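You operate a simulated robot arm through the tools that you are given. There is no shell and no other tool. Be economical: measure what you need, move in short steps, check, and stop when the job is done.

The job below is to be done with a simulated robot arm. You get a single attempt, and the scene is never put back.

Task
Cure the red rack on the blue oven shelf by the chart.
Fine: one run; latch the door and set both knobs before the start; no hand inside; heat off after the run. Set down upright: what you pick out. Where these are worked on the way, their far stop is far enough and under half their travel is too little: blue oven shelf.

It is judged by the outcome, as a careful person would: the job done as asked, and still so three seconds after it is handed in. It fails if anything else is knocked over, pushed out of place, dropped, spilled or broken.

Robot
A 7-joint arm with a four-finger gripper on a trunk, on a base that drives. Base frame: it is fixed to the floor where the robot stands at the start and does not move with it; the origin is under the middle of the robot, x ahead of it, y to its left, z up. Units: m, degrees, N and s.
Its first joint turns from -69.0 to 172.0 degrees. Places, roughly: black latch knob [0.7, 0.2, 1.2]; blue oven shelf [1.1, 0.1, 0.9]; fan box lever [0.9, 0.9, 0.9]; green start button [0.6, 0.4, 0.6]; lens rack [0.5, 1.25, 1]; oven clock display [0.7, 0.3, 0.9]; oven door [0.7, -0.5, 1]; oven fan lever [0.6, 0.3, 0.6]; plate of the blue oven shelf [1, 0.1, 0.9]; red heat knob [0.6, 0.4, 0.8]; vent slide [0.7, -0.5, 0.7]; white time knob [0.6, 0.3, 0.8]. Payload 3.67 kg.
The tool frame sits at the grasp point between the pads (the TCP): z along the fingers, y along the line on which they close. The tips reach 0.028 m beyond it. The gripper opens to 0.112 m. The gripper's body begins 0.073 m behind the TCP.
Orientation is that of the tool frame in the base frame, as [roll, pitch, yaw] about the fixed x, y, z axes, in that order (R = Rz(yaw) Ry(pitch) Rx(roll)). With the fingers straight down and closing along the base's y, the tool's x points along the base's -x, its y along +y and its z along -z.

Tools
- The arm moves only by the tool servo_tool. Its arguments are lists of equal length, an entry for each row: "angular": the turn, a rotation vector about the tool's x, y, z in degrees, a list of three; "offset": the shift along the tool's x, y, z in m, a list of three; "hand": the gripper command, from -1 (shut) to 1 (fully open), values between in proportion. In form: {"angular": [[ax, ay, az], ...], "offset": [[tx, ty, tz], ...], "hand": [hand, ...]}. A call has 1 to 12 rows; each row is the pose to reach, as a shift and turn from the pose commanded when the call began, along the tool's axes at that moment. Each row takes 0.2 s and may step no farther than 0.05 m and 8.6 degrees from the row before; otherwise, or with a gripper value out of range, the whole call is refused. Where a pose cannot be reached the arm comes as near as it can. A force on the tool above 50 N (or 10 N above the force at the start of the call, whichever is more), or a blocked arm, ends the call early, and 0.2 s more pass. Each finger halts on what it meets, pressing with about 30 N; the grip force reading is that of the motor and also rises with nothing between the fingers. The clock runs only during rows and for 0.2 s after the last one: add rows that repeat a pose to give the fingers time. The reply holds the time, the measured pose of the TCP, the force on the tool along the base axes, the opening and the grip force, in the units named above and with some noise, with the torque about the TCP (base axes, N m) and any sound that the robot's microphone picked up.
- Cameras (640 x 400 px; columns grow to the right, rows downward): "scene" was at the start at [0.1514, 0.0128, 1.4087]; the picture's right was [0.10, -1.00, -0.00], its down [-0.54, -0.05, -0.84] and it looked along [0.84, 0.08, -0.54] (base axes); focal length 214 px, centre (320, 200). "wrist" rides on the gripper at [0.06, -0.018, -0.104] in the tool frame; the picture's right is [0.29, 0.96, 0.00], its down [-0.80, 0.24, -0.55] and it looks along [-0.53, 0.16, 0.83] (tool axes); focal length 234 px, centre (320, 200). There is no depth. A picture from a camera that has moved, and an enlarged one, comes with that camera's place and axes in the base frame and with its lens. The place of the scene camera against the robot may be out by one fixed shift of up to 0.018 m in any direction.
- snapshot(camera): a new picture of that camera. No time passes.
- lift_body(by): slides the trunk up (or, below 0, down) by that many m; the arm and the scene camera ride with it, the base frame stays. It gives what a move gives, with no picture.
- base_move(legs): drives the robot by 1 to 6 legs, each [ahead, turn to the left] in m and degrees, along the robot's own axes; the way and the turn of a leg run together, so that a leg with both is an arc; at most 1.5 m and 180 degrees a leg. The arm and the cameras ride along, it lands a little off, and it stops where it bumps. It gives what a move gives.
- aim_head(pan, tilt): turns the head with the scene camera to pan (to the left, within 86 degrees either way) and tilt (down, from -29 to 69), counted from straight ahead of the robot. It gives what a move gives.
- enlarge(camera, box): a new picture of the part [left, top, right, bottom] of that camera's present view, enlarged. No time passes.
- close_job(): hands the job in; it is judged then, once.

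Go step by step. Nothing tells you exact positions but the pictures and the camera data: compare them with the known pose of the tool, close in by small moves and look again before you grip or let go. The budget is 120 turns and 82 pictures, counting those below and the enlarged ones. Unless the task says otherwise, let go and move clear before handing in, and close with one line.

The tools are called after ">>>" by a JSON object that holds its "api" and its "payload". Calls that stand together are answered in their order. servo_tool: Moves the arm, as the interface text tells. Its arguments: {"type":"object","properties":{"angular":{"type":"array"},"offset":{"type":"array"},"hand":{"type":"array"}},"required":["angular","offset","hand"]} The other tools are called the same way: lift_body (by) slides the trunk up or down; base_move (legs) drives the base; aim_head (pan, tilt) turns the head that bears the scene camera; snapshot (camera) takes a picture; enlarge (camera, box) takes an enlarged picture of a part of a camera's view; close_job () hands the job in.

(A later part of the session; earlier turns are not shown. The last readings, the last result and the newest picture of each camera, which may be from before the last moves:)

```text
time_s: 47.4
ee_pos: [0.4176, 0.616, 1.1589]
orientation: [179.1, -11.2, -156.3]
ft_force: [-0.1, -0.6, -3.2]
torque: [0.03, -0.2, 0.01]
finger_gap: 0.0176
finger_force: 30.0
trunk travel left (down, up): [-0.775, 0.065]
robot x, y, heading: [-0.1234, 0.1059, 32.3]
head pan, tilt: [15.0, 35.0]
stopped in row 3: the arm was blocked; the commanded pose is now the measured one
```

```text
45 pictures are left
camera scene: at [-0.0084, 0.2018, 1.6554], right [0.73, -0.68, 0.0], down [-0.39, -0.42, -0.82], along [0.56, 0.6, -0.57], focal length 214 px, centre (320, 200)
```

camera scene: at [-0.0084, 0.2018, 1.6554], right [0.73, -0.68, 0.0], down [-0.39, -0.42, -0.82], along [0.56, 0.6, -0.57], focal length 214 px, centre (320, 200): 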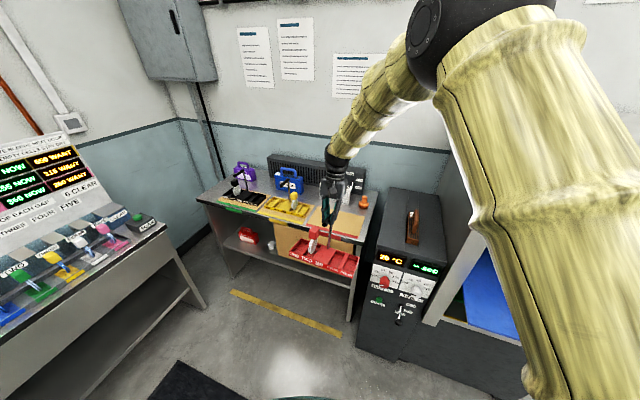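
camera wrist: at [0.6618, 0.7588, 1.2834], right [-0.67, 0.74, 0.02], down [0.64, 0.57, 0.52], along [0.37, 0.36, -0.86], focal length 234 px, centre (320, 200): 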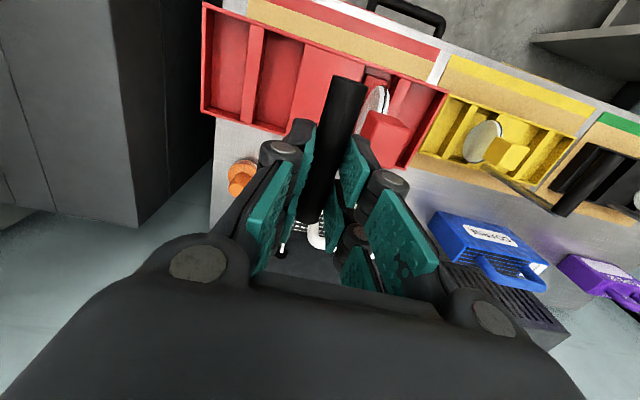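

The arm hit an internal limit and tilted the rack about 11°. I'll level it while lowering the hand relative to the shoulder.

>>> {"api": "servo_tool", "payload": {"angular": [[0, -3, 0], [0, -6, 0], [0, -9, 0], [0, -11, 0]], "offset": [[0, 0, 0.01], [0, 0, 0.02], [0, 0, 0.03], [0, 0, 0.04]], "hand": [-1, -1, -1, -1]}}

>>> {"api": "snapshot", "payload": {"camera": "wrist"}}

```text
time_s: 48.6
ee_pos: [0.4358, 0.6007, 1.1167]
orientation: [176.2, -2.4, -159.5]
ft_force: [1.8, -0.9, -4.5]
torque: [-0.04, -0.1, 0.0]
finger_gap: 0.0178
finger_force: 29.8
trunk travel left (down, up): [-0.775, 0.065]
robot x, y, heading: [-0.1184, 0.1066, 32.0]
head pan, tilt: [15.0, 35.0]
stopped in row 4: the arm was blocked; the commanded pose is now the measured one
```

```text
44 pictures are left
camera wrist: at [0.3934, 0.5572, 1.2223], right [-0.6, 0.8, 0.08], down [0.7, 0.48, 0.53], along [0.39, 0.37, -0.84], focal length 234 px, centre (320, 200)
```

wrist: 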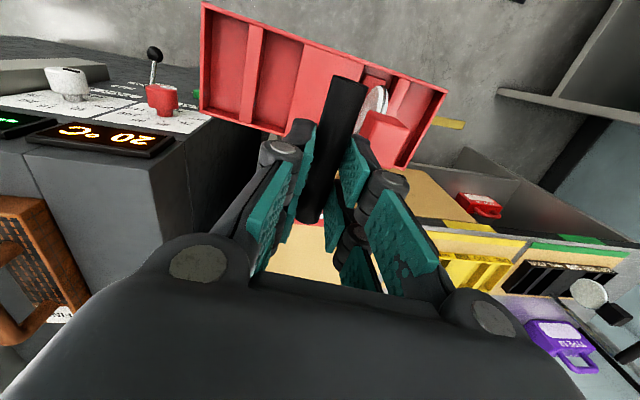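

Rack still firmly held, nearly level. The wrist seems at a turn limit; I'll yaw it back while levelling.

>>> {"api": "servo_tool", "payload": {"angular": [[1, -0.6, 6], [2, -1.2, 12], [3, -2, 18], [3.5, -2.2, 24]], "offset": [[0, 0, 0], [0, 0, 0], [0, 0, 0], [0, 0, 0]], "hand": [-1, -1, -1, -1]}}

```text
time_s: 49.8
ee_pos: [0.4705, 0.5841, 1.1401]
orientation: [177.0, -3.8, 172.7]
ft_force: [0.6, 0.5, -4.2]
torque: [-0.08, -0.05, -0.01]
finger_gap: 0.0175
finger_force: 30.7
trunk travel left (down, up): [-0.775, 0.065]
robot x, y, heading: [-0.1226, 0.1082, 32.1]
head pan, tilt: [15.0, 35.0]
stopped in row 4: the arm was blocked; the commanded pose is now the measured one
```

Still blocked; I'll look at the arm's own posture to understand why.

>>> {"api": "aim_head", "payload": {"pan": -20, "tilt": 20}}

>>> {"api": "snapshot", "payload": {"camera": "scene"}}

```text
time_s: 50.8
ee_pos: [0.4702, 0.5861, 1.1407]
orientation: [176.9, -3.7, 172.6]
ft_force: [0.4, 0.0, -3.6]
torque: [-0.07, -0.04, -0.02]
finger_gap: 0.0175
finger_force: 30.0
trunk travel left (down, up): [-0.775, 0.065]
robot x, y, heading: [-0.1213, 0.1102, 31.8]
head pan, tilt: [-20.0, 20.0]
```

```text
43 pictures are left
camera scene: at [0.0231, 0.1584, 1.679], right [0.21, -0.98, 0.0], down [-0.34, -0.07, -0.94], along [0.92, 0.2, -0.34], focal length 214 px, centre (320, 200)
```

scene: 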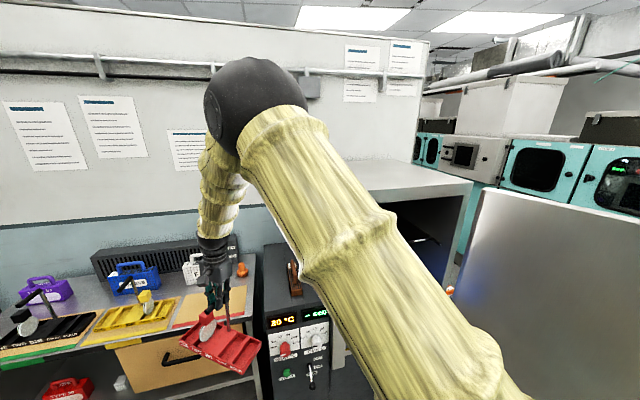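

I'll back the base off for free space, then extend the arm outward and level the rack to leave the stuck posture.

>>> {"api": "base_move", "payload": {"legs": [[-0.3, 0]]}}

>>> {"api": "servo_tool", "payload": {"angular": [[0.5, -0.6, 0], [1, -1.2, 0], [1.5, -1.8, 0], [2, -2.4, 0], [2.5, -3, 0], [3, -3.6, 0]], "offset": [[-0.015, 0, 0.005], [-0.03, 0, 0.01], [-0.045, 0, 0.015], [-0.06, 0, 0.02], [-0.08, 0, 0.025], [-0.1, 0, 0.03]], "hand": [-1, -1, -1, -1, -1, -1]}}

```text
time_s: 52.9
ee_pos: [0.2126, 0.4236, 1.1423]
orientation: [176.9, -3.8, 172.5]
ft_force: [-0.8, -0.3, -4.3]
torque: [-0.03, -0.09, -0.01]
finger_gap: 0.0175
finger_force: 29.8
trunk travel left (down, up): [-0.775, 0.065]
robot x, y, heading: [-0.3779, -0.0572, 31.9]
head pan, tilt: [-20.0, 20.0]
```

```text
time_s: 54.3
ee_pos: [0.3127, 0.413, 1.1043]
orientation: [180.0, -0.3, 172.4]
ft_force: [-0.2, 0.0, -5.1]
torque: [-0.06, -0.05, -0.01]
finger_gap: 0.0175
finger_force: 30.1
trunk travel left (down, up): [-0.775, 0.065]
robot x, y, heading: [-0.3796, -0.0545, 32.0]
head pan, tilt: [-20.0, 20.0]
```

Level and free again. Now yaw the rack back in open space at this longer reach.

>>> {"api": "servo_tool", "payload": {"angular": [[0, 0, -7], [0, 0, -14], [0, 0, -21], [0, 0, -28], [0, 0, -35]], "offset": [[0, 0, 0], [0, 0, 0], [0, 0, 0], [0, 0, 0], [0, 0, 0]], "hand": [-1, -1, -1, -1, -1]}}

```text
time_s: 55.5
ee_pos: [0.3109, 0.4135, 1.1053]
orientation: [179.7, -0.1, -152.5]
ft_force: [-0.4, -0.3, -3.5]
torque: [0.01, -0.01, -0.01]
finger_gap: 0.0174
finger_force: 30.0
trunk travel left (down, up): [-0.775, 0.065]
robot x, y, heading: [-0.379, -0.0558, 31.9]
head pan, tilt: [-20.0, 20.0]
```

Unblocked. Now swing the arm to the robot's right, keeping the rack's orientation.

>>> {"api": "servo_tool", "payload": {"angular": [[0, 0, 0], [0, 0, 0], [0, 0, 0], [0, 0, 0], [0, 0, 0], [0, 0, 0], [0, 0, 0], [0, 0, 0]], "offset": [[0, -0.04, 0], [0, -0.08, 0], [0, -0.12, 0], [0.005, -0.16, 0], [0.01, -0.2, 0], [0.017, -0.24, 0], [0.023, -0.28, 0], [0.029, -0.319, 0]], "hand": [-1, -1, -1, -1, -1, -1, -1, -1]}}

>>> {"api": "aim_head", "payload": {"pan": -15, "tilt": 35}}

>>> {"api": "snapshot", "payload": {"camera": "scene"}}

```text
time_s: 57.3
ee_pos: [0.4334, 0.1151, 1.1058]
orientation: [179.7, -0.1, -152.5]
ft_force: [-0.3, -1.0, -3.7]
torque: [0.01, 0.0, 0.0]
finger_gap: 0.0174
finger_force: 29.8
trunk travel left (down, up): [-0.775, 0.065]
robot x, y, heading: [-0.381, -0.0562, 32.0]
head pan, tilt: [-20.0, 20.0]
```

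```text
time_s: 58.0
ee_pos: [0.432, 0.1173, 1.1058]
orientation: [179.7, -0.1, -152.7]
ft_force: [-0.7, -0.2, -3.6]
torque: [0.0, -0.05, 0.02]
finger_gap: 0.0171
finger_force: 30.3
trunk travel left (down, up): [-0.775, 0.065]
robot x, y, heading: [-0.3817, -0.0513, 31.9]
head pan, tilt: [-15.0, 35.0]
```

```text
42 pictures are left
camera scene: at [-0.2407, 0.0039, 1.6553], right [0.29, -0.96, 0.0], down [-0.55, -0.17, -0.82], along [0.78, 0.24, -0.57], focal length 214 px, centre (320, 200)
```

scene: 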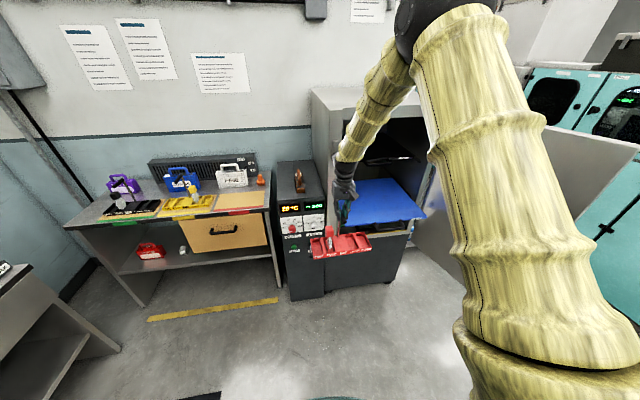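

Clean. Continue sideways with the arm, then raise the trunk a little before driving in over the shelf.

>>> {"api": "servo_tool", "payload": {"angular": [[0, 0, 0], [0, 0, 0], [0, 0, 0], [0, 0, 0], [0, 0, 0], [0, 0, 0], [0, 0, 0], [0, 0, 0], [0, 0, 0]], "offset": [[0.012, -0.037, 0], [0.024, -0.073, 0], [0.036, -0.11, 0], [0.048, -0.147, 0], [0.06, -0.183, 0], [0.072, -0.22, 0], [0.083, -0.257, 0], [0.095, -0.293, 0], [0.107, -0.33, 0]], "hand": [-1, -1, -1, -1, -1, -1, -1, -1, -1]}}

>>> {"api": "lift_body", "payload": {"by": 0.05}}

>>> {"api": "snapshot", "payload": {"camera": "scene"}}

```text
time_s: 60.0
ee_pos: [0.4926, -0.2284, 1.1017]
orientation: [179.7, -0.1, -152.5]
ft_force: [0.6, -0.1, -4.1]
torque: [0.03, -0.01, 0.0]
finger_gap: 0.0173
finger_force: 30.2
trunk travel left (down, up): [-0.775, 0.065]
robot x, y, heading: [-0.3799, -0.0542, 32.2]
head pan, tilt: [-15.0, 35.0]
```

```text
time_s: 61.0
ee_pos: [0.4901, -0.2272, 1.1536]
orientation: [179.7, -0.1, -152.5]
ft_force: [0.6, 1.2, -4.2]
torque: [0.0, -0.02, -0.02]
finger_gap: 0.0173
finger_force: 30.7
trunk travel left (down, up): [-0.825, 0.015]
robot x, y, heading: [-0.382, -0.049, 32.2]
head pan, tilt: [-15.0, 35.0]
```

```text
41 pictures are left
camera scene: at [-0.2401, 0.0026, 1.7052], right [0.29, -0.96, 0.0], down [-0.55, -0.17, -0.82], along [0.78, 0.24, -0.57], focal length 214 px, centre (320, 200)
```

scene: 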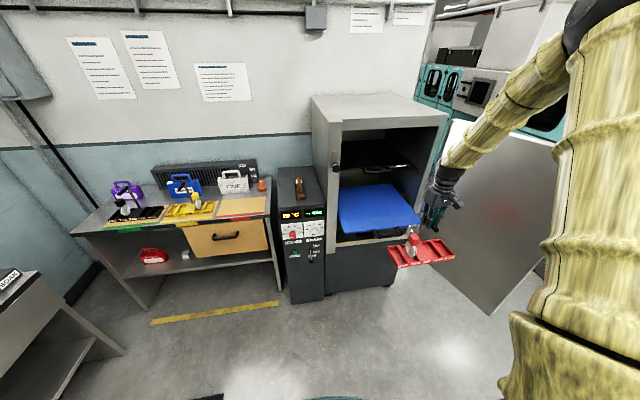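

Plate centre line and my TCP are about 0.31 m apart along the heading; driving forward that much.

>>> {"api": "base_move", "payload": {"legs": [[0.31, 0]]}}

>>> {"api": "snapshot", "payload": {"camera": "scene"}}

>>> {"api": "snapshot", "payload": {"camera": "wrist"}}

```text
time_s: 63.1
ee_pos: [0.7557, -0.055, 1.153]
orientation: [179.8, -0.2, -152.2]
ft_force: [0.7, -0.1, -3.5]
torque: [0.0, -0.03, 0.02]
finger_gap: 0.0175
finger_force: 30.0
trunk travel left (down, up): [-0.825, 0.015]
robot x, y, heading: [-0.1151, 0.1133, 32.4]
head pan, tilt: [-15.0, 35.0]
```

```text
40 pictures are left
camera scene: at [0.0251, 0.1706, 1.7052], right [0.3, -0.95, 0.0], down [-0.55, -0.17, -0.82], along [0.78, 0.24, -0.57], focal length 214 px, centre (320, 200)
```

scene: 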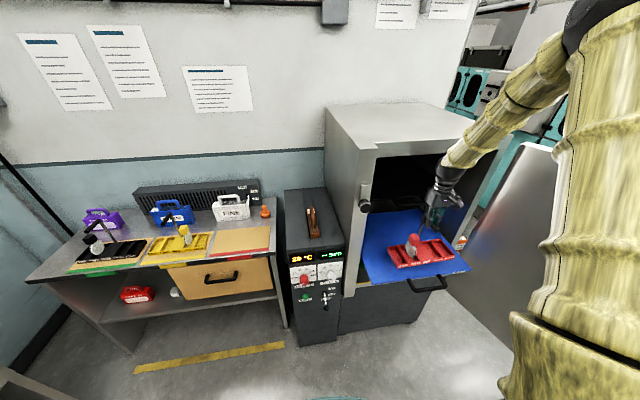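

```text
39 pictures are left
camera wrist: at [0.7117, -0.0995, 1.2572], right [-0.7, 0.71, 0.0], down [0.6, 0.58, 0.55], along [0.39, 0.39, -0.83], focal length 234 px, centre (320, 200)
```

wrist: 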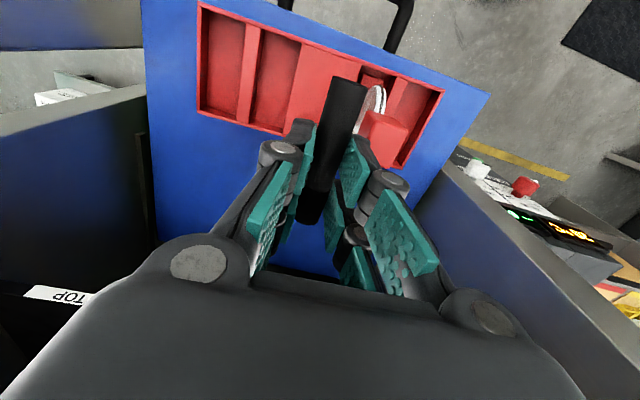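

The rack hangs level over the front of the blue plate. Lower it.

>>> {"api": "servo_tool", "payload": {"angular": [[0, 0, 0], [0, 0, 0], [0, 0, 0], [0, 0, 0]], "offset": [[0, 0, 0.02], [0, 0, 0.04], [0, 0, 0.06], [0, 0, 0.07]], "hand": [-1, -1, -1, -1]}}

>>> {"api": "enlarge", "payload": {"camera": "scene", "box": [350, 170, 490, 300]}}

```text
time_s: 64.1
ee_pos: [0.7536, -0.0547, 1.0863]
orientation: [179.9, 0.1, -152.3]
ft_force: [-1.4, 6.6, 9.3]
torque: [0.48, 0.4, 0.03]
finger_gap: 0.0169
finger_force: 30.3
trunk travel left (down, up): [-0.825, 0.015]
robot x, y, heading: [-0.1153, 0.1141, 32.4]
head pan, tilt: [-15.0, 35.0]
```

```text
3.08 times, centred on (420, 235) of scene
camera zoom: at [0.0215, 0.1706, 1.7059], right [0.3, -0.96, 0.0], down [-0.55, -0.17, -0.82], along [0.78, 0.24, -0.57], focal length 660 px, centre (12, 92)
```

zoom: 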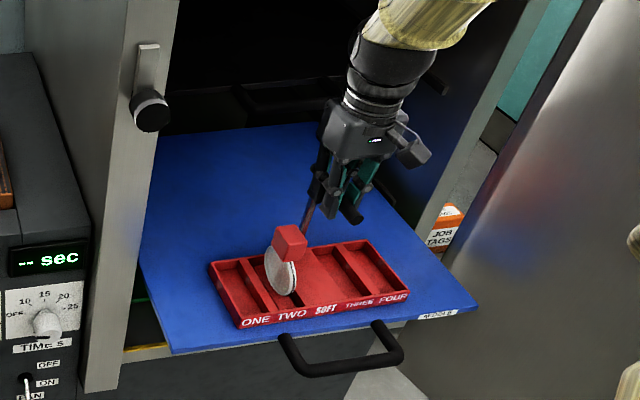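

Contact felt and the rack sits on the plate. Open a little and rise straight up.

>>> {"api": "servo_tool", "payload": {"angular": [[0, 0, 0], [0, 0, 0], [0, 0, 0], [0, 0, 0], [0, 0, 0], [0, 0, 0], [0, 0, 0]], "offset": [[0, 0, 0], [0, 0, 0], [0, 0, 0], [0, 0, -0.02], [0, 0, -0.05], [0, 0, -0.085], [0, 0, -0.12]], "hand": [-0.5, -0.2, -0.2, -0.2, -0.2, -0.2, -0.2]}}

>>> {"api": "enlarge", "payload": {"camera": "scene", "box": [350, 170, 490, 300]}}

```text
time_s: 65.7
ee_pos: [0.7534, -0.0551, 1.2051]
orientation: [179.9, -0.1, -152.2]
ft_force: [0.1, -0.1, 0.9]
torque: [-0.01, 0.01, -0.02]
finger_gap: 0.045
finger_force: 0.1
trunk travel left (down, up): [-0.825, 0.015]
robot x, y, heading: [-0.1161, 0.1109, 32.3]
head pan, tilt: [-15.0, 35.0]
```

```text
3.08 times, centred on (420, 235) of scene
camera zoom: at [0.0218, 0.1706, 1.7053], right [0.3, -0.95, 0.0], down [-0.55, -0.17, -0.82], along [0.78, 0.24, -0.57], focal length 660 px, centre (12, 92)
```

zoom: 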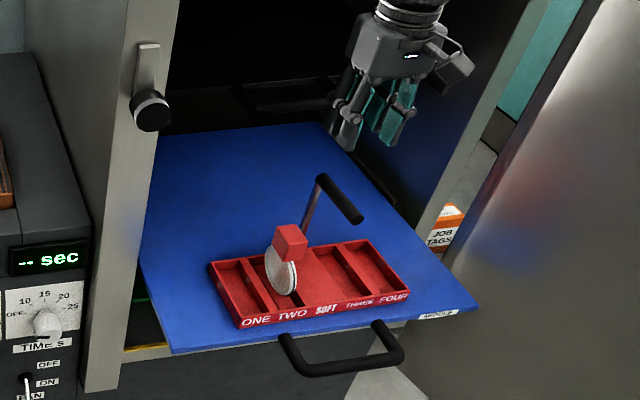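

The rack stands upright on the blue plate. Next I'll back away and turn to face as before to push the shelf in by its handle.

>>> {"api": "base_move", "payload": {"legs": [[-0.45, 0], [0, -32]]}}

>>> {"api": "servo_tool", "payload": {"angular": [[0, 0, 7], [0, 0, 14], [0, 0, 21], [0, 0, 28], [0, 0, 35], [0, 0, 42], [0, 0, 49], [0, 0, 56], [0, 0, 61]], "offset": [[0, 0.04, 0], [0, 0.08, 0], [0, 0.12, 0], [0, 0.16, 0], [0, 0.2, 0], [0, 0.24, 0], [0, 0.28, 0], [0, 0.32, 0], [0, 0.36, 0]], "hand": [0, 0, 0, 0, 0, 0, 0, 0, 0]}}

```text
time_s: 69.9
ee_pos: [0.1555, -0.7289, 1.2032]
orientation: [179.7, 0.0, 175.6]
ft_force: [-0.5, 0.1, -0.2]
torque: [-0.04, -0.02, 0.0]
finger_gap: 0.0447
finger_force: 0.1
trunk travel left (down, up): [-0.825, 0.015]
robot x, y, heading: [-0.4926, -0.1283, -0.0]
head pan, tilt: [-15.0, 35.0]
```

```text
time_s: 71.9
ee_pos: [0.1824, -0.3681, 1.2056]
orientation: [-180.0, -0.2, 114.5]
ft_force: [-0.2, 0.8, -0.6]
torque: [-0.02, 0.02, -0.01]
finger_gap: 0.056
finger_force: 0.1
trunk travel left (down, up): [-0.825, 0.015]
robot x, y, heading: [-0.4944, -0.1229, -0.0]
head pan, tilt: [-15.0, 35.0]
```

>>> {"api": "servo_tool", "payload": {"angular": [[-8, 0, 0], [-16, 0, 0], [-24, 0, 0], [-32, 0, 0], [-40, 0, 0], [-48, 0, 0], [-56, 0, 0], [-64, 0, 0], [-72, 0, 0], [-79, 0, 0], [-86, 0, 0]], "offset": [[0.01, 0.005, -0.014], [0.02, 0.01, -0.028], [0.03, 0.015, -0.042], [0.04, 0.02, -0.056], [0.05, 0.025, -0.07], [0.06, 0.03, -0.084], [0.07, 0.035, -0.098], [0.08, 0.04, -0.112], [0.09, 0.045, -0.125], [0.1, 0.05, -0.138], [0.109, 0.055, -0.15]], "hand": [0, 0, 0, 0, 0, 0, 0, 0, 0, 0, 0]}}

>>> {"api": "lift_body", "payload": {"by": -0.45}}

```text
time_s: 74.3
ee_pos: [0.1876, -0.2508, 1.3546]
orientation: [93.9, -0.3, 114.6]
ft_force: [0.9, -0.2, 0.7]
torque: [0.04, 0.02, 0.01]
finger_gap: 0.0559
finger_force: 0.2
trunk travel left (down, up): [-0.825, 0.015]
robot x, y, heading: [-0.4941, -0.1223, 0.3]
head pan, tilt: [-15.0, 35.0]
```

```text
refused: -0.45 is not a number from -0.4 to 0.4
```

>>> {"api": "lift_body", "payload": {"by": -0.4}}

>>> {"api": "lift_body", "payload": {"by": -0.055}}

>>> {"api": "aim_head", "payload": {"pan": 10, "tilt": 30}}

>>> {"api": "snapshot", "payload": {"camera": "scene"}}

>>> {"api": "snapshot", "payload": {"camera": "wrist"}}

```text
time_s: 78.2
ee_pos: [0.1874, -0.2498, 0.9541]
orientation: [94.0, -0.2, 114.7]
ft_force: [0.4, 0.0, -0.2]
torque: [-0.01, 0.01, 0.02]
finger_gap: 0.056
finger_force: 0.0
trunk travel left (down, up): [-0.425, 0.415]
robot x, y, heading: [-0.4921, -0.1262, 0.2]
head pan, tilt: [-15.0, 35.0]
```

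```text
time_s: 79.1
ee_pos: [0.1869, -0.2483, 0.8997]
orientation: [94.0, -0.2, 114.7]
ft_force: [-0.4, 0.5, -0.2]
torque: [0.0, -0.01, 0.0]
finger_gap: 0.0558
finger_force: 0.0
trunk travel left (down, up): [-0.37, 0.47]
robot x, y, heading: [-0.4952, -0.1271, 0.5]
head pan, tilt: [-15.0, 35.0]
```

```text
time_s: 80.0
ee_pos: [0.1872, -0.25, 0.8994]
orientation: [94.1, -0.2, 114.7]
ft_force: [-0.3, -0.3, -0.3]
torque: [0.02, 0.02, 0.0]
finger_gap: 0.0564
finger_force: 0.1
trunk travel left (down, up): [-0.37, 0.47]
robot x, y, heading: [-0.4903, -0.1285, -0.1]
head pan, tilt: [10.0, 30.0]
```

```text
36 pictures are left
camera scene: at [-0.3412, -0.1045, 1.258], right [0.18, -0.98, 0.0], down [-0.49, -0.09, -0.87], along [0.85, 0.15, -0.5], focal length 214 px, centre (320, 200)
```

scene: 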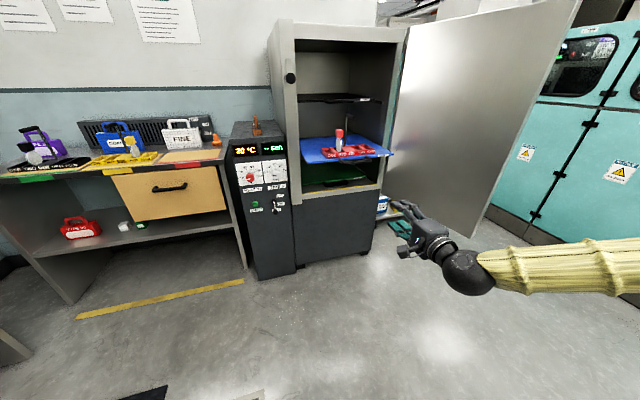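

```text
35 pictures are left
camera wrist: at [0.0671, -0.2391, 0.8897], right [-0.06, 0.29, 0.96], down [-0.15, -0.95, 0.28], along [0.99, -0.13, 0.1], focal length 234 px, centre (320, 200)
```

wrist: 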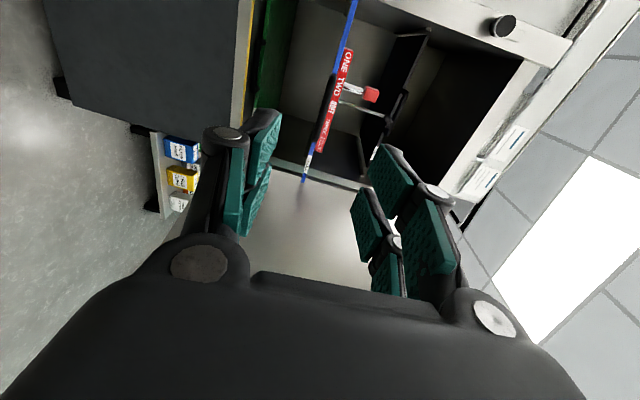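

The handle should still be at about (0.645, −0.116, 0.893). I'll line the gripper up laterally and drive forward most of the way.

>>> {"api": "servo_tool", "payload": {"angular": [[0, 0, 0], [0, 0, 0], [0, 0, 0], [0, 0, 0]], "offset": [[0.034, -0.001, 0.007], [0.068, -0.002, 0.014], [0.102, -0.004, 0.022], [0.135, -0.006, 0.029]], "hand": [0, 0, 0, 0]}}

>>> {"api": "base_move", "payload": {"legs": [[0.37, 0]]}}

>>> {"api": "snapshot", "payload": {"camera": "wrist"}}

```text
time_s: 81.0
ee_pos: [0.1566, -0.1153, 0.8933]
orientation: [93.9, -0.3, 114.5]
ft_force: [-0.3, 0.2, 0.4]
torque: [0.0, 0.01, 0.02]
finger_gap: 0.0563
finger_force: 0.0
trunk travel left (down, up): [-0.37, 0.47]
robot x, y, heading: [-0.4908, -0.1255, 0.1]
head pan, tilt: [10.0, 30.0]
```

```text
time_s: 83.3
ee_pos: [0.5265, -0.1143, 0.8932]
orientation: [94.0, -0.2, 114.6]
ft_force: [0.1, 1.2, 0.1]
torque: [-0.01, 0.02, 0.02]
finger_gap: 0.0558
finger_force: 0.0
trunk travel left (down, up): [-0.37, 0.47]
robot x, y, heading: [-0.1237, -0.1208, 0.0]
head pan, tilt: [10.0, 30.0]
```

```text
34 pictures are left
camera wrist: at [0.4067, -0.1047, 0.8823], right [-0.06, 0.29, 0.96], down [-0.15, -0.95, 0.28], along [0.99, -0.13, 0.1], focal length 234 px, centre (320, 200)
```

wrist: 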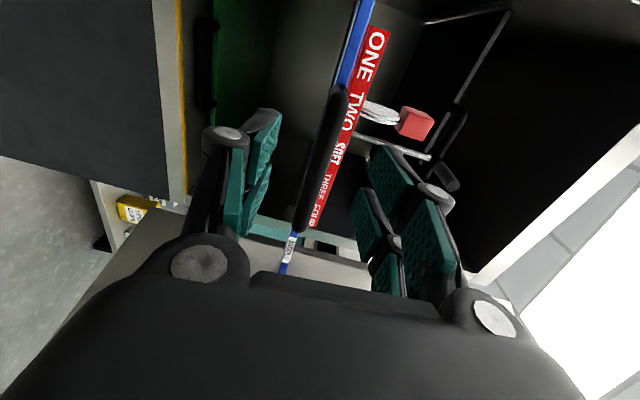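

Bar centred between the fingers in view. Drive the last 0.115 m and grip.

>>> {"api": "base_move", "payload": {"legs": [[0.113, 0]]}}

>>> {"api": "servo_tool", "payload": {"angular": [[0, 0, 0], [0, 0, 0], [0, 0, 0]], "offset": [[0, 0, 0], [0, 0, 0], [0, 0, 0]], "hand": [-0.5, -1, -1]}}

>>> {"api": "snapshot", "payload": {"camera": "wrist"}}

```text
time_s: 84.6
ee_pos: [0.6419, -0.1159, 0.8927]
orientation: [94.0, -0.2, 114.6]
ft_force: [-0.4, 0.1, 0.3]
torque: [-0.04, -0.07, 0.01]
finger_gap: 0.0561
finger_force: 0.0
trunk travel left (down, up): [-0.37, 0.47]
robot x, y, heading: [-0.0076, -0.12, 0.2]
head pan, tilt: [10.0, 30.0]
```

```text
time_s: 85.4
ee_pos: [0.64, -0.115, 0.8933]
orientation: [93.9, -0.2, 114.6]
ft_force: [3.2, -1.3, 7.0]
torque: [-1.07, -0.48, 0.12]
finger_gap: 0.0163
finger_force: 44.6
trunk travel left (down, up): [-0.37, 0.47]
robot x, y, heading: [-0.0067, -0.1242, 0.1]
head pan, tilt: [10.0, 30.0]
```

```text
33 pictures are left
camera wrist: at [0.5209, -0.1044, 0.8829], right [-0.06, 0.29, 0.96], down [-0.16, -0.95, 0.28], along [0.99, -0.13, 0.1], focal length 234 px, centre (320, 200)
```

wrist: 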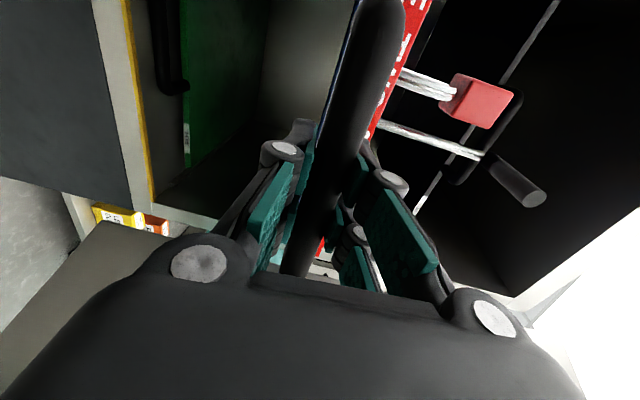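

Gripped; the rack's bar clears the top shelf's handle by about 4 cm. Push in slowly.

>>> {"api": "servo_tool", "payload": {"angular": [[0, 0, 0], [0, 0, 0], [0, 0, 0], [0, 0, 0], [0, 0, 0], [0, 0, 0], [0, 0, 0], [0, 0, 0], [0, 0, 0]], "offset": [[0.0003, 0.0004, 0.006], [0.0007, 0.001, 0.015], [0.0014, 0.002, 0.03], [0.002, 0.003, 0.045], [0.0028, 0.004, 0.06], [0.0035, 0.005, 0.075], [0.0042, 0.006, 0.09], [0.005, 0.007, 0.105], [0.0056, 0.008, 0.12]], "hand": [-1, -1, -1, -1, -1, -1, -1, -1, -1]}}

>>> {"api": "snapshot", "payload": {"camera": "wrist"}}

```text
time_s: 87.4
ee_pos: [0.7492, -0.0627, 0.8938]
orientation: [93.9, -0.4, 114.3]
ft_force: [11.8, -18.7, 18.7]
torque: [-1.25, -0.55, -0.31]
finger_gap: 0.0163
finger_force: 44.8
trunk travel left (down, up): [-0.37, 0.47]
robot x, y, heading: [-0.0113, -0.124, 0.0]
head pan, tilt: [10.0, 30.0]
```

```text
32 pictures are left
camera wrist: at [0.6288, -0.0511, 0.8829], right [-0.06, 0.28, 0.96], down [-0.16, -0.95, 0.27], along [0.99, -0.14, 0.1], focal length 234 px, centre (320, 200)
```

wrist: 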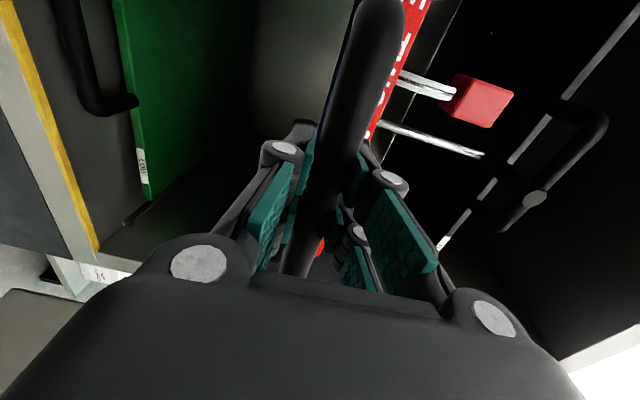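

Going well, some side load; correct slightly and push the rest.

>>> {"api": "servo_tool", "payload": {"angular": [[0, 0, 0], [0, 0, 0], [0, 0, 0], [0, 0, 0], [0, 0, 0], [0, 0, 0], [0, 0, 0], [0, 0, 0], [0, 0, 0], [0, 0, 0]], "offset": [[-0.002, 0.004, 0.01], [-0.004, 0.005, 0.025], [-0.004, 0.006, 0.04], [-0.003, 0.007, 0.055], [-0.002, 0.008, 0.07], [-0.002, 0.009, 0.085], [-0.001, 0.01, 0.1], [0, 0.011, 0.115], [0, 0.012, 0.13], [0.001, 0.013, 0.143]], "hand": [-1, -1, -1, -1, -1, -1, -1, -1, -1, -1]}}

>>> {"api": "snapshot", "payload": {"camera": "scene"}}

```text
time_s: 89.6
ee_pos: [0.8759, -0.0003, 0.8931]
orientation: [94.2, -0.2, 114.6]
ft_force: [-29.2, -1.3, -21.4]
torque: [-0.97, -0.56, -0.16]
finger_gap: 0.0163
finger_force: 45.0
trunk travel left (down, up): [-0.37, 0.47]
robot x, y, heading: [-0.0092, -0.1213, 0.2]
head pan, tilt: [10.0, 30.0]
```

```text
31 pictures are left
camera scene: at [0.1418, -0.103, 1.258], right [0.17, -0.98, 0.0], down [-0.49, -0.09, -0.87], along [0.85, 0.15, -0.5], focal length 214 px, centre (320, 200)
```

scene: 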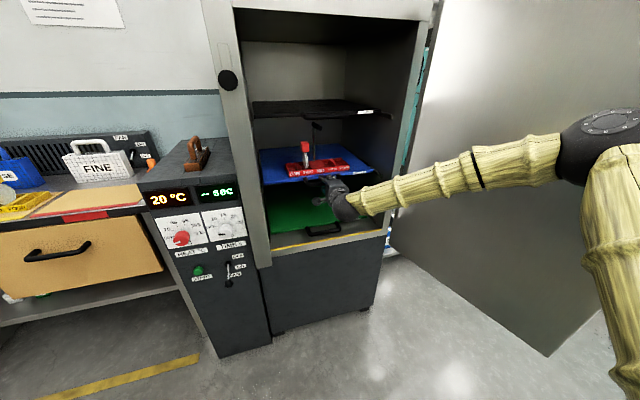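

The shelf has hit its inner stop with the rack standing. Open and retreat with the base.

>>> {"api": "servo_tool", "payload": {"angular": [[0, 0, 0], [0, 0, 0], [0, 0, 0], [0, 0, 0], [0, 0, 0]], "offset": [[0, 0, 0], [0, 0, 0], [0, 0, 0], [0, 0, -0.02], [0, 0, -0.05]], "hand": [-0.3, 0, 0.1, 0.1, 0.1]}}

>>> {"api": "base_move", "payload": {"legs": [[-0.4, 0]]}}

>>> {"api": "aim_head", "payload": {"pan": -5, "tilt": 25}}

>>> {"api": "snapshot", "payload": {"camera": "scene"}}

```text
time_s: 90.8
ee_pos: [0.8324, -0.0189, 0.8989]
orientation: [94.0, -0.2, 114.5]
ft_force: [-0.5, -0.2, 0.2]
torque: [0.0, 0.04, 0.02]
finger_gap: 0.0618
finger_force: 0.0
trunk travel left (down, up): [-0.37, 0.47]
robot x, y, heading: [-0.0083, -0.1238, 0.2]
head pan, tilt: [10.0, 30.0]
```

```text
time_s: 93.3
ee_pos: [0.4283, -0.0184, 0.8988]
orientation: [94.0, -0.2, 114.7]
ft_force: [0.2, 0.2, 0.8]
torque: [-0.01, 0.0, 0.02]
finger_gap: 0.0615
finger_force: 0.0
trunk travel left (down, up): [-0.37, 0.47]
robot x, y, heading: [-0.4132, -0.1226, 0.0]
head pan, tilt: [10.0, 30.0]
```

```text
time_s: 94.0
ee_pos: [0.4274, -0.0195, 0.8994]
orientation: [94.0, -0.2, 114.7]
ft_force: [0.0, 0.2, 0.8]
torque: [-0.02, 0.02, 0.02]
finger_gap: 0.0617
finger_force: 0.1
trunk travel left (down, up): [-0.37, 0.47]
robot x, y, heading: [-0.4105, -0.1268, -0.0]
head pan, tilt: [-5.0, 25.0]
```

```text
30 pictures are left
camera scene: at [-0.259, -0.1278, 1.266], right [-0.08, -1.0, 0.0], down [-0.42, 0.03, -0.91], along [0.9, -0.07, -0.42], focal length 214 px, centre (320, 200)
```

scene: 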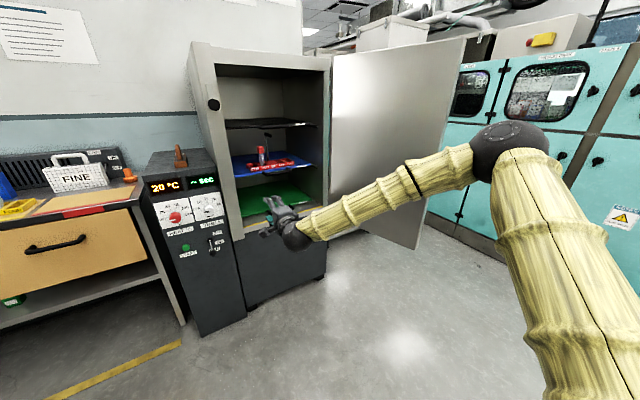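

Rack is inside and upright. The door's free edge is near (0.54, −0.66), top at z≈1.45; I'll close it with fingers pointing down, sweeping its outer face. First raise and turn the tool down.

>>> {"api": "lift_body", "payload": {"by": 0.4}}

>>> {"api": "servo_tool", "payload": {"angular": [[8, 0, 0], [16, 0, 0], [24, 0, 0], [32, 0, 0], [40, 0, 0], [48, 0, 0], [56, 0, 0], [64, 0, 0], [72, 0, 0], [79, 0, 0], [86, 0, 0]], "offset": [[-0.01, 0, -0.02], [-0.02, 0, -0.04], [-0.03, 0.01, -0.06], [-0.04, 0.02, -0.08], [-0.05, 0.03, -0.1], [-0.06, 0.04, -0.12], [-0.07, 0.05, -0.14], [-0.08, 0.06, -0.16], [-0.09, 0.07, -0.18], [-0.1, 0.08, -0.2], [-0.11, 0.09, -0.22]], "hand": [-0.5, -1, -1, -1, -1, -1, -1, -1, -1, -1, -1]}}

```text
time_s: 97.9
ee_pos: [0.4272, -0.0198, 1.2983]
orientation: [93.9, -0.2, 114.7]
ft_force: [0.2, 0.6, 0.0]
torque: [-0.02, 0.01, -0.01]
finger_gap: 0.0614
finger_force: 0.1
trunk travel left (down, up): [-0.77, 0.07]
robot x, y, heading: [-0.4133, -0.1246, 0.3]
head pan, tilt: [-5.0, 25.0]
```

```text
time_s: 100.3
ee_pos: [0.284, -0.2322, 1.4021]
orientation: [179.2, -5.1, 113.4]
ft_force: [-0.6, 0.4, 0.7]
torque: [0.02, -0.02, 0.0]
finger_gap: 0.0
finger_force: 29.6
trunk travel left (down, up): [-0.77, 0.07]
robot x, y, heading: [-0.4166, -0.1268, 0.3]
head pan, tilt: [-5.0, 25.0]
```

Drive forward, rise above the door top, and I'll cross over to its outer side.

>>> {"api": "base_move", "payload": {"legs": [[0.35, 0]]}}

>>> {"api": "lift_body", "payload": {"by": 0.07}}

>>> {"api": "servo_tool", "payload": {"angular": [[0, 0, 0], [0, 0, 0], [0, 0, 0]], "offset": [[0, 0, -0.03], [0, 0, -0.06], [0, 0, -0.09]], "hand": [-1, -1, -1]}}

>>> {"api": "aim_head", "payload": {"pan": -30, "tilt": 30}}

>>> {"api": "snapshot", "payload": {"camera": "scene"}}

```text
time_s: 102.5
ee_pos: [0.6339, -0.232, 1.4013]
orientation: [179.3, -5.1, 113.1]
ft_force: [0.2, 0.2, 0.0]
torque: [-0.01, 0.04, 0.0]
finger_gap: 0.0
finger_force: 30.6
trunk travel left (down, up): [-0.77, 0.07]
robot x, y, heading: [-0.0657, -0.1229, 0.2]
head pan, tilt: [-5.0, 25.0]
```

```text
time_s: 103.6
ee_pos: [0.6346, -0.2342, 1.4719]
orientation: [179.1, -5.2, 113.2]
ft_force: [-0.1, -0.6, 0.0]
torque: [0.02, 0.03, -0.02]
finger_gap: 0.0
finger_force: 30.2
trunk travel left (down, up): [-0.84, 0.0]
robot x, y, heading: [-0.0651, -0.1194, 0.2]
head pan, tilt: [-5.0, 25.0]
```

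```text
time_s: 104.4
ee_pos: [0.6348, -0.2417, 1.5617]
orientation: [179.1, -4.9, 113.1]
ft_force: [-0.2, -0.3, 0.0]
torque: [0.03, -0.03, 0.02]
finger_gap: 0.0001
finger_force: 29.8
trunk travel left (down, up): [-0.84, 0.0]
robot x, y, heading: [-0.0629, -0.1257, 0.1]
head pan, tilt: [-5.0, 25.0]
```

```text
time_s: 105.3
ee_pos: [0.6371, -0.2417, 1.5609]
orientation: [179.1, -5.1, 113.1]
ft_force: [0.3, -0.4, -0.6]
torque: [0.0, -0.02, 0.0]
finger_gap: 0.0
finger_force: 29.9
trunk travel left (down, up): [-0.84, 0.0]
robot x, y, heading: [-0.0666, -0.1251, 0.3]
head pan, tilt: [-30.0, 30.0]
```

```text
29 pictures are left
camera scene: at [0.0768, -0.1645, 1.728], right [-0.5, -0.87, 0.0], down [-0.43, 0.25, -0.87], along [0.75, -0.43, -0.5], focal length 214 px, centre (320, 200)
```

scene: 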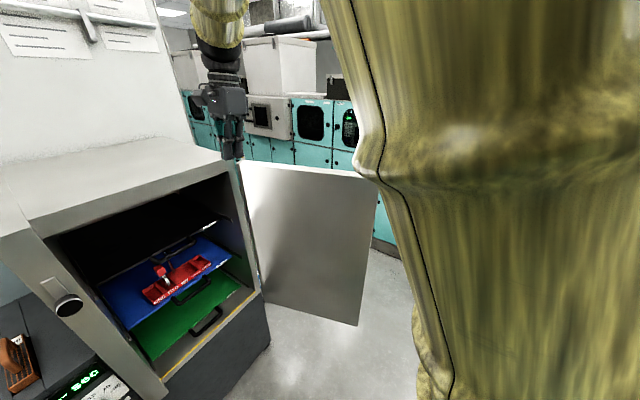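

The door top sits as estimated. Cross above it to the outer side, then lower behind it.

>>> {"api": "servo_tool", "payload": {"angular": [[0, 0, 0], [0, 0, 0], [0, 0, 0], [0, 0, 0], [0, 0, 0], [0, 0, 0], [0, 0, 0], [0, 0, 0], [0, 0, 0]], "offset": [[-0.043, -0.015, 0], [-0.086, -0.031, 0], [-0.13, -0.046, 0], [-0.173, -0.061, 0], [-0.216, -0.077, 0], [-0.26, -0.092, 0], [-0.303, -0.108, 0], [-0.346, -0.123, 0], [-0.389, -0.138, 0]], "hand": [-1, -1, -1, -1, -1, -1, -1, -1, -1]}}

>>> {"api": "snapshot", "payload": {"camera": "wrist"}}

>>> {"api": "snapshot", "payload": {"camera": "scene"}}

```text
time_s: 107.3
ee_pos: [0.6608, -0.6549, 1.5217]
orientation: [179.1, -5.3, 113.0]
ft_force: [-0.1, -0.6, -0.6]
torque: [0.09, -0.03, 0.01]
finger_gap: 0.0
finger_force: 30.0
trunk travel left (down, up): [-0.84, 0.0]
robot x, y, heading: [-0.0639, -0.1226, 0.1]
head pan, tilt: [-30.0, 30.0]
```

```text
28 pictures are left
camera wrist: at [0.6246, -0.6174, 1.631], right [0.77, 0.64, 0.04], down [0.54, -0.69, 0.48], along [0.34, -0.35, -0.88], focal length 234 px, centre (320, 200)
```

wrist: 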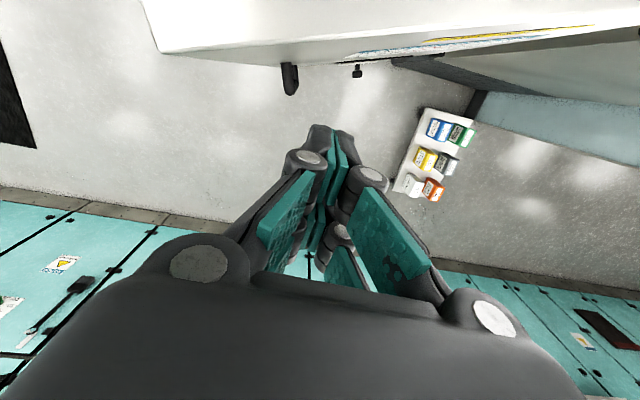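

```text
27 pictures are left
camera scene: at [0.0779, -0.1692, 1.7279], right [-0.5, -0.87, 0.0], down [-0.43, 0.25, -0.86], along [0.75, -0.43, -0.5], focal length 214 px, centre (320, 200)
```

scene: 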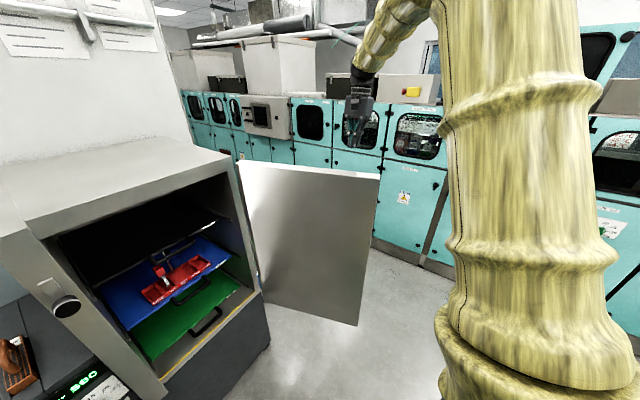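

The chart is indeed on the door's outer face. Lower the fingers behind the door.

>>> {"api": "servo_tool", "payload": {"angular": [[0, 0, 0], [0, 0, 0], [0, 0, 0], [0, 0, 0]], "offset": [[0, 0, 0.03], [0, 0, 0.06], [0, 0, 0.09], [0, 0, 0.125]], "hand": [-1, -1, -1, -1]}}

>>> {"api": "snapshot", "payload": {"camera": "wrist"}}

```text
time_s: 108.3
ee_pos: [0.6587, -0.6412, 1.3977]
orientation: [179.1, -5.3, 113.0]
ft_force: [0.0, 0.3, -0.5]
torque: [0.02, 0.07, 0.02]
finger_gap: 0.0001
finger_force: 29.9
trunk travel left (down, up): [-0.84, 0.0]
robot x, y, heading: [-0.0646, -0.1197, -0.1]
head pan, tilt: [-30.0, 30.0]
```

```text
26 pictures are left
camera wrist: at [0.6213, -0.603, 1.507], right [0.77, 0.64, 0.04], down [0.54, -0.69, 0.48], along [0.34, -0.35, -0.87], focal length 234 px, centre (320, 200)
```

wrist: 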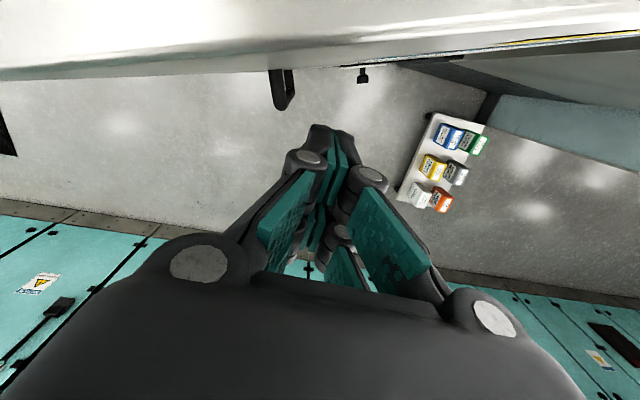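

Now sweep the door closed along an arc about its hinge, first half.

>>> {"api": "servo_tool", "payload": {"angular": [[0, 0, 0], [0, 0, 0], [0, 0, 0], [0, 0, 0], [0, 0, 0], [0, 0, 0], [0, 0, 0], [0, 0, 0], [0, 0, 0], [0, 0, 0], [0, 0, 0]], "offset": [[0.0317, -0.0235, 0.003], [0.0659, -0.0443, 0.006], [0.102, -0.0618, 0.009], [0.1396, -0.0756, 0.013], [0.1783, -0.0858, 0.016], [0.218, -0.0922, 0.02], [0.258, -0.0949, 0.024], [0.2981, -0.0936, 0.027], [0.3378, -0.0885, 0.031], [0.3769, -0.0797, 0.035], [0.415, -0.0671, 0.038]], "hand": [-1, -1, -1, -1, -1, -1, -1, -1, -1, -1, -1]}}

>>> {"api": "snapshot", "payload": {"camera": "scene"}}

```text
time_s: 110.7
ee_pos: [0.4797, -0.313, 1.3611]
orientation: [177.9, -10.8, 111.8]
ft_force: [0.1, 0.7, -0.4]
torque: [-0.01, 0.02, 0.0]
finger_gap: 0.0
finger_force: 29.7
out of reach, approached as far as the arm can: row 9, 10, 11
trunk travel left (down, up): [-0.84, 0.0]
robot x, y, heading: [-0.0638, -0.1246, 0.1]
head pan, tilt: [-30.0, 30.0]
```

```text
25 pictures are left
camera scene: at [0.0758, -0.1676, 1.7292], right [-0.54, -0.84, 0.0], down [-0.41, 0.26, -0.87], along [0.74, -0.47, -0.49], focal length 214 px, centre (320, 200)
```

scene: 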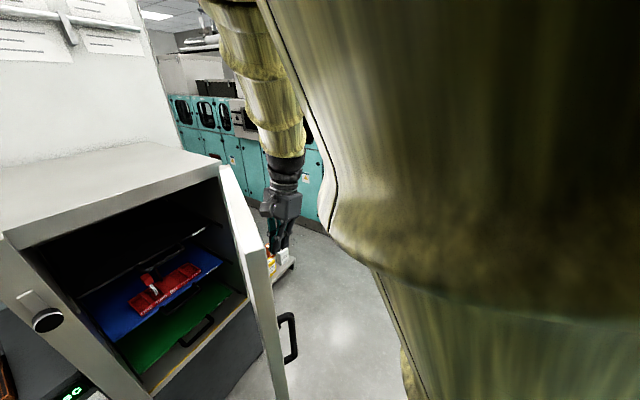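

The door followed to about 176°. I'll back the base a little for arm room, then finish the sweep.

>>> {"api": "base_move", "payload": {"legs": [[-0.17, 0]]}}

>>> {"api": "servo_tool", "payload": {"angular": [[0, -2.7, 0], [0, -5.4, 0], [0, -8, 0], [0, -10.5, 0]], "offset": [[0, 0.01, 0], [0, 0.02, 0], [0, 0.03, -0.005], [0, 0.04, -0.01]], "hand": [-1, -1, -1, -1]}}

>>> {"api": "snapshot", "payload": {"camera": "scene"}}

```text
time_s: 112.2
ee_pos: [0.3066, -0.3111, 1.3627]
orientation: [177.7, -10.6, 112.2]
ft_force: [-1.4, -0.4, -0.3]
torque: [0.01, -0.05, -0.03]
finger_gap: 0.0001
finger_force: 30.4
trunk travel left (down, up): [-0.84, 0.0]
robot x, y, heading: [-0.2356, -0.1261, 0.2]
head pan, tilt: [-30.0, 30.0]
```

```text
time_s: 113.2
ee_pos: [0.3471, -0.3082, 1.3731]
orientation: [176.5, -5.0, 110.5]
ft_force: [-0.1, 0.3, 0.2]
torque: [-0.01, -0.03, 0.0]
finger_gap: 0.0
finger_force: 29.5
trunk travel left (down, up): [-0.84, 0.0]
robot x, y, heading: [-0.2354, -0.1204, -0.0]
head pan, tilt: [-30.0, 30.0]
```

```text
24 pictures are left
camera scene: at [-0.0934, -0.1657, 1.7286], right [-0.51, -0.86, 0.0], down [-0.42, 0.25, -0.87], along [0.75, -0.45, -0.49], focal length 214 px, centre (320, 200)
```

scene: 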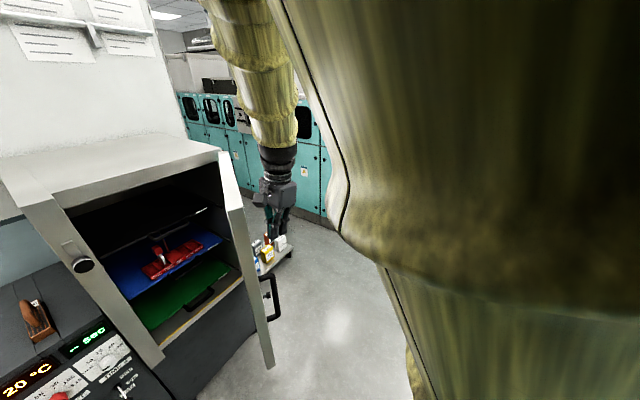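

>>> {"api": "servo_tool", "payload": {"angular": [[0, 0, 0], [0, 0, 0], [0, 0, 0], [0, 0, 0], [0, 0, 0], [0, 0, 0], [0, 0, 0], [0, 0, 0], [0, 0, 0], [0, 0, 0], [0, 0, 0]], "offset": [[-0.0115, 0.0395, 0.002], [-0.0169, 0.0823, 0.004], [0.026, 0.099, 0.008], [0.0657, 0.1185, 0.013], [0.1029, 0.1424, 0.018], [0.1373, 0.1698, 0.022], [0.169, 0.2009, 0.027], [0.1971, 0.2349, 0.031], [0.2216, 0.2718, 0.036], [0.242, 0.311, 0.04], [0.2582, 0.352, 0.044]], "hand": [-1, -1, -1, -1, -1, -1, -1, -1, -1, -1, -1]}}

>>> {"api": "aim_head", "payload": {"pan": 5, "tilt": 32}}

>>> {"api": "snapshot", "payload": {"camera": "scene"}}

```text
time_s: 115.3
ee_pos: [0.5598, -0.0189, 1.4085]
orientation: [174.1, -6.5, 108.0]
ft_force: [-0.6, 0.5, -0.4]
torque: [-0.03, 0.04, -0.01]
finger_gap: 0.0
finger_force: 30.1
trunk travel left (down, up): [-0.84, 0.0]
robot x, y, heading: [-0.234, -0.123, 0.1]
head pan, tilt: [-30.0, 30.0]
stopped in row 10: the arm was blocked; the commanded pose is now the measured one
```

```text
time_s: 116.3
ee_pos: [0.5566, -0.0185, 1.4113]
orientation: [174.1, -6.5, 108.1]
ft_force: [0.2, -0.1, -0.6]
torque: [-0.02, -0.02, 0.01]
finger_gap: 0.0
finger_force: 30.1
trunk travel left (down, up): [-0.84, 0.0]
robot x, y, heading: [-0.2321, -0.1216, 0.1]
head pan, tilt: [5.0, 32.0]
```

```text
23 pictures are left
camera scene: at [-0.0813, -0.1117, 1.7248], right [0.09, -1.0, 0.0], down [-0.53, -0.05, -0.85], along [0.84, 0.07, -0.53], focal length 214 px, centre (320, 200)
```

scene: 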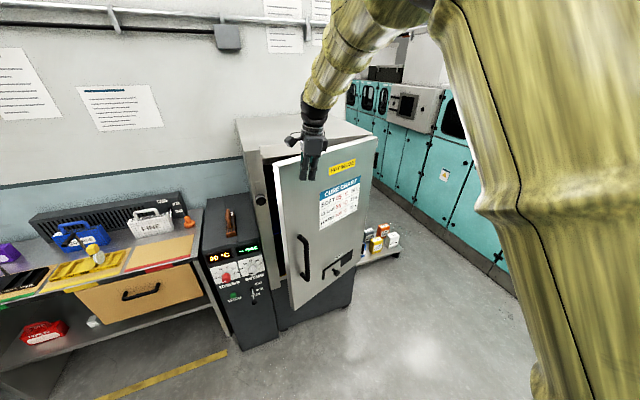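

The door is nearly shut, and the cure chart is visible on it. Read it.

>>> {"api": "enlarge", "payload": {"camera": "scene", "box": [295, 150, 375, 235]}}

>>> {"api": "enlarge", "payload": {"camera": "scene", "box": [285, 225, 365, 285]}}

```text
4.71 times, centred on (335, 192) of scene
camera zoom: at [-0.0813, -0.1117, 1.7248], right [0.09, -1.0, 0.0], down [-0.53, -0.05, -0.85], along [0.84, 0.07, -0.53], focal length 1009 px, centre (249, 235)
```

zoom: 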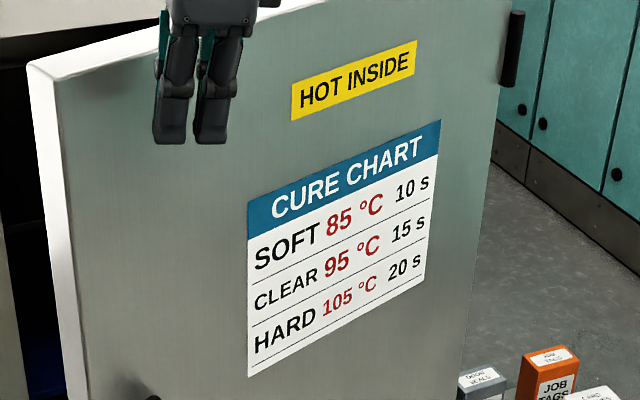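

```text
6.67 times, centred on (325, 255) of scene
camera zoom: at [-0.0813, -0.1117, 1.7248], right [0.09, -1.0, 0.0], down [-0.53, -0.05, -0.85], along [0.84, 0.07, -0.53], focal length 1430 px, centre (287, -167)
```

zoom: 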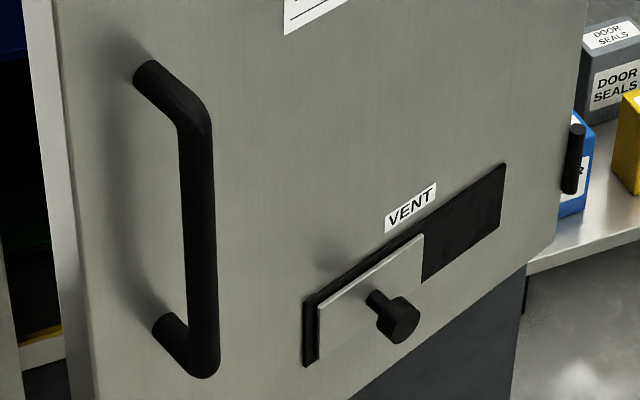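

Chart: SOFT → 85 °C, 10 s; the red rack is SOFT. Push the door shut by driving slightly forward.

>>> {"api": "base_move", "payload": {"legs": [[0.09, 0]]}}

>>> {"api": "enlarge", "payload": {"camera": "scene", "box": [170, 100, 410, 330]}}

```text
time_s: 117.4
ee_pos: [0.6481, -0.0193, 1.4104]
orientation: [174.0, -6.5, 108.1]
ft_force: [0.5, -0.4, 0.4]
torque: [-0.03, 0.05, 0.02]
finger_gap: 0.0001
finger_force: 29.3
trunk travel left (down, up): [-0.84, 0.0]
robot x, y, heading: [-0.1432, -0.1265, -0.1]
head pan, tilt: [5.0, 32.0]
```

```text
1.74 times, centred on (290, 215) of scene
camera zoom: at [0.0097, -0.1117, 1.7249], right [0.09, -1.0, 0.0], down [-0.53, -0.05, -0.85], along [0.84, 0.07, -0.53], focal length 373 px, centre (372, 174)
```

zoom: 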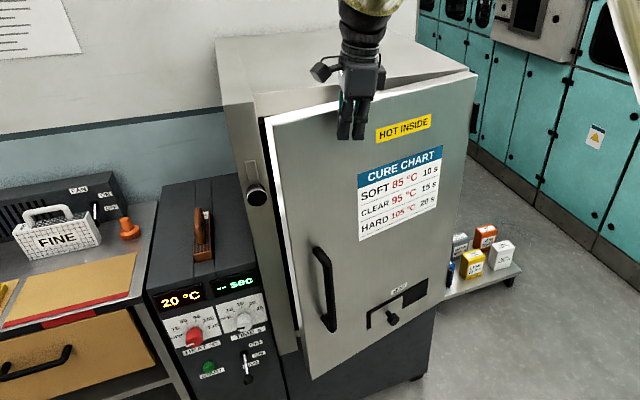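

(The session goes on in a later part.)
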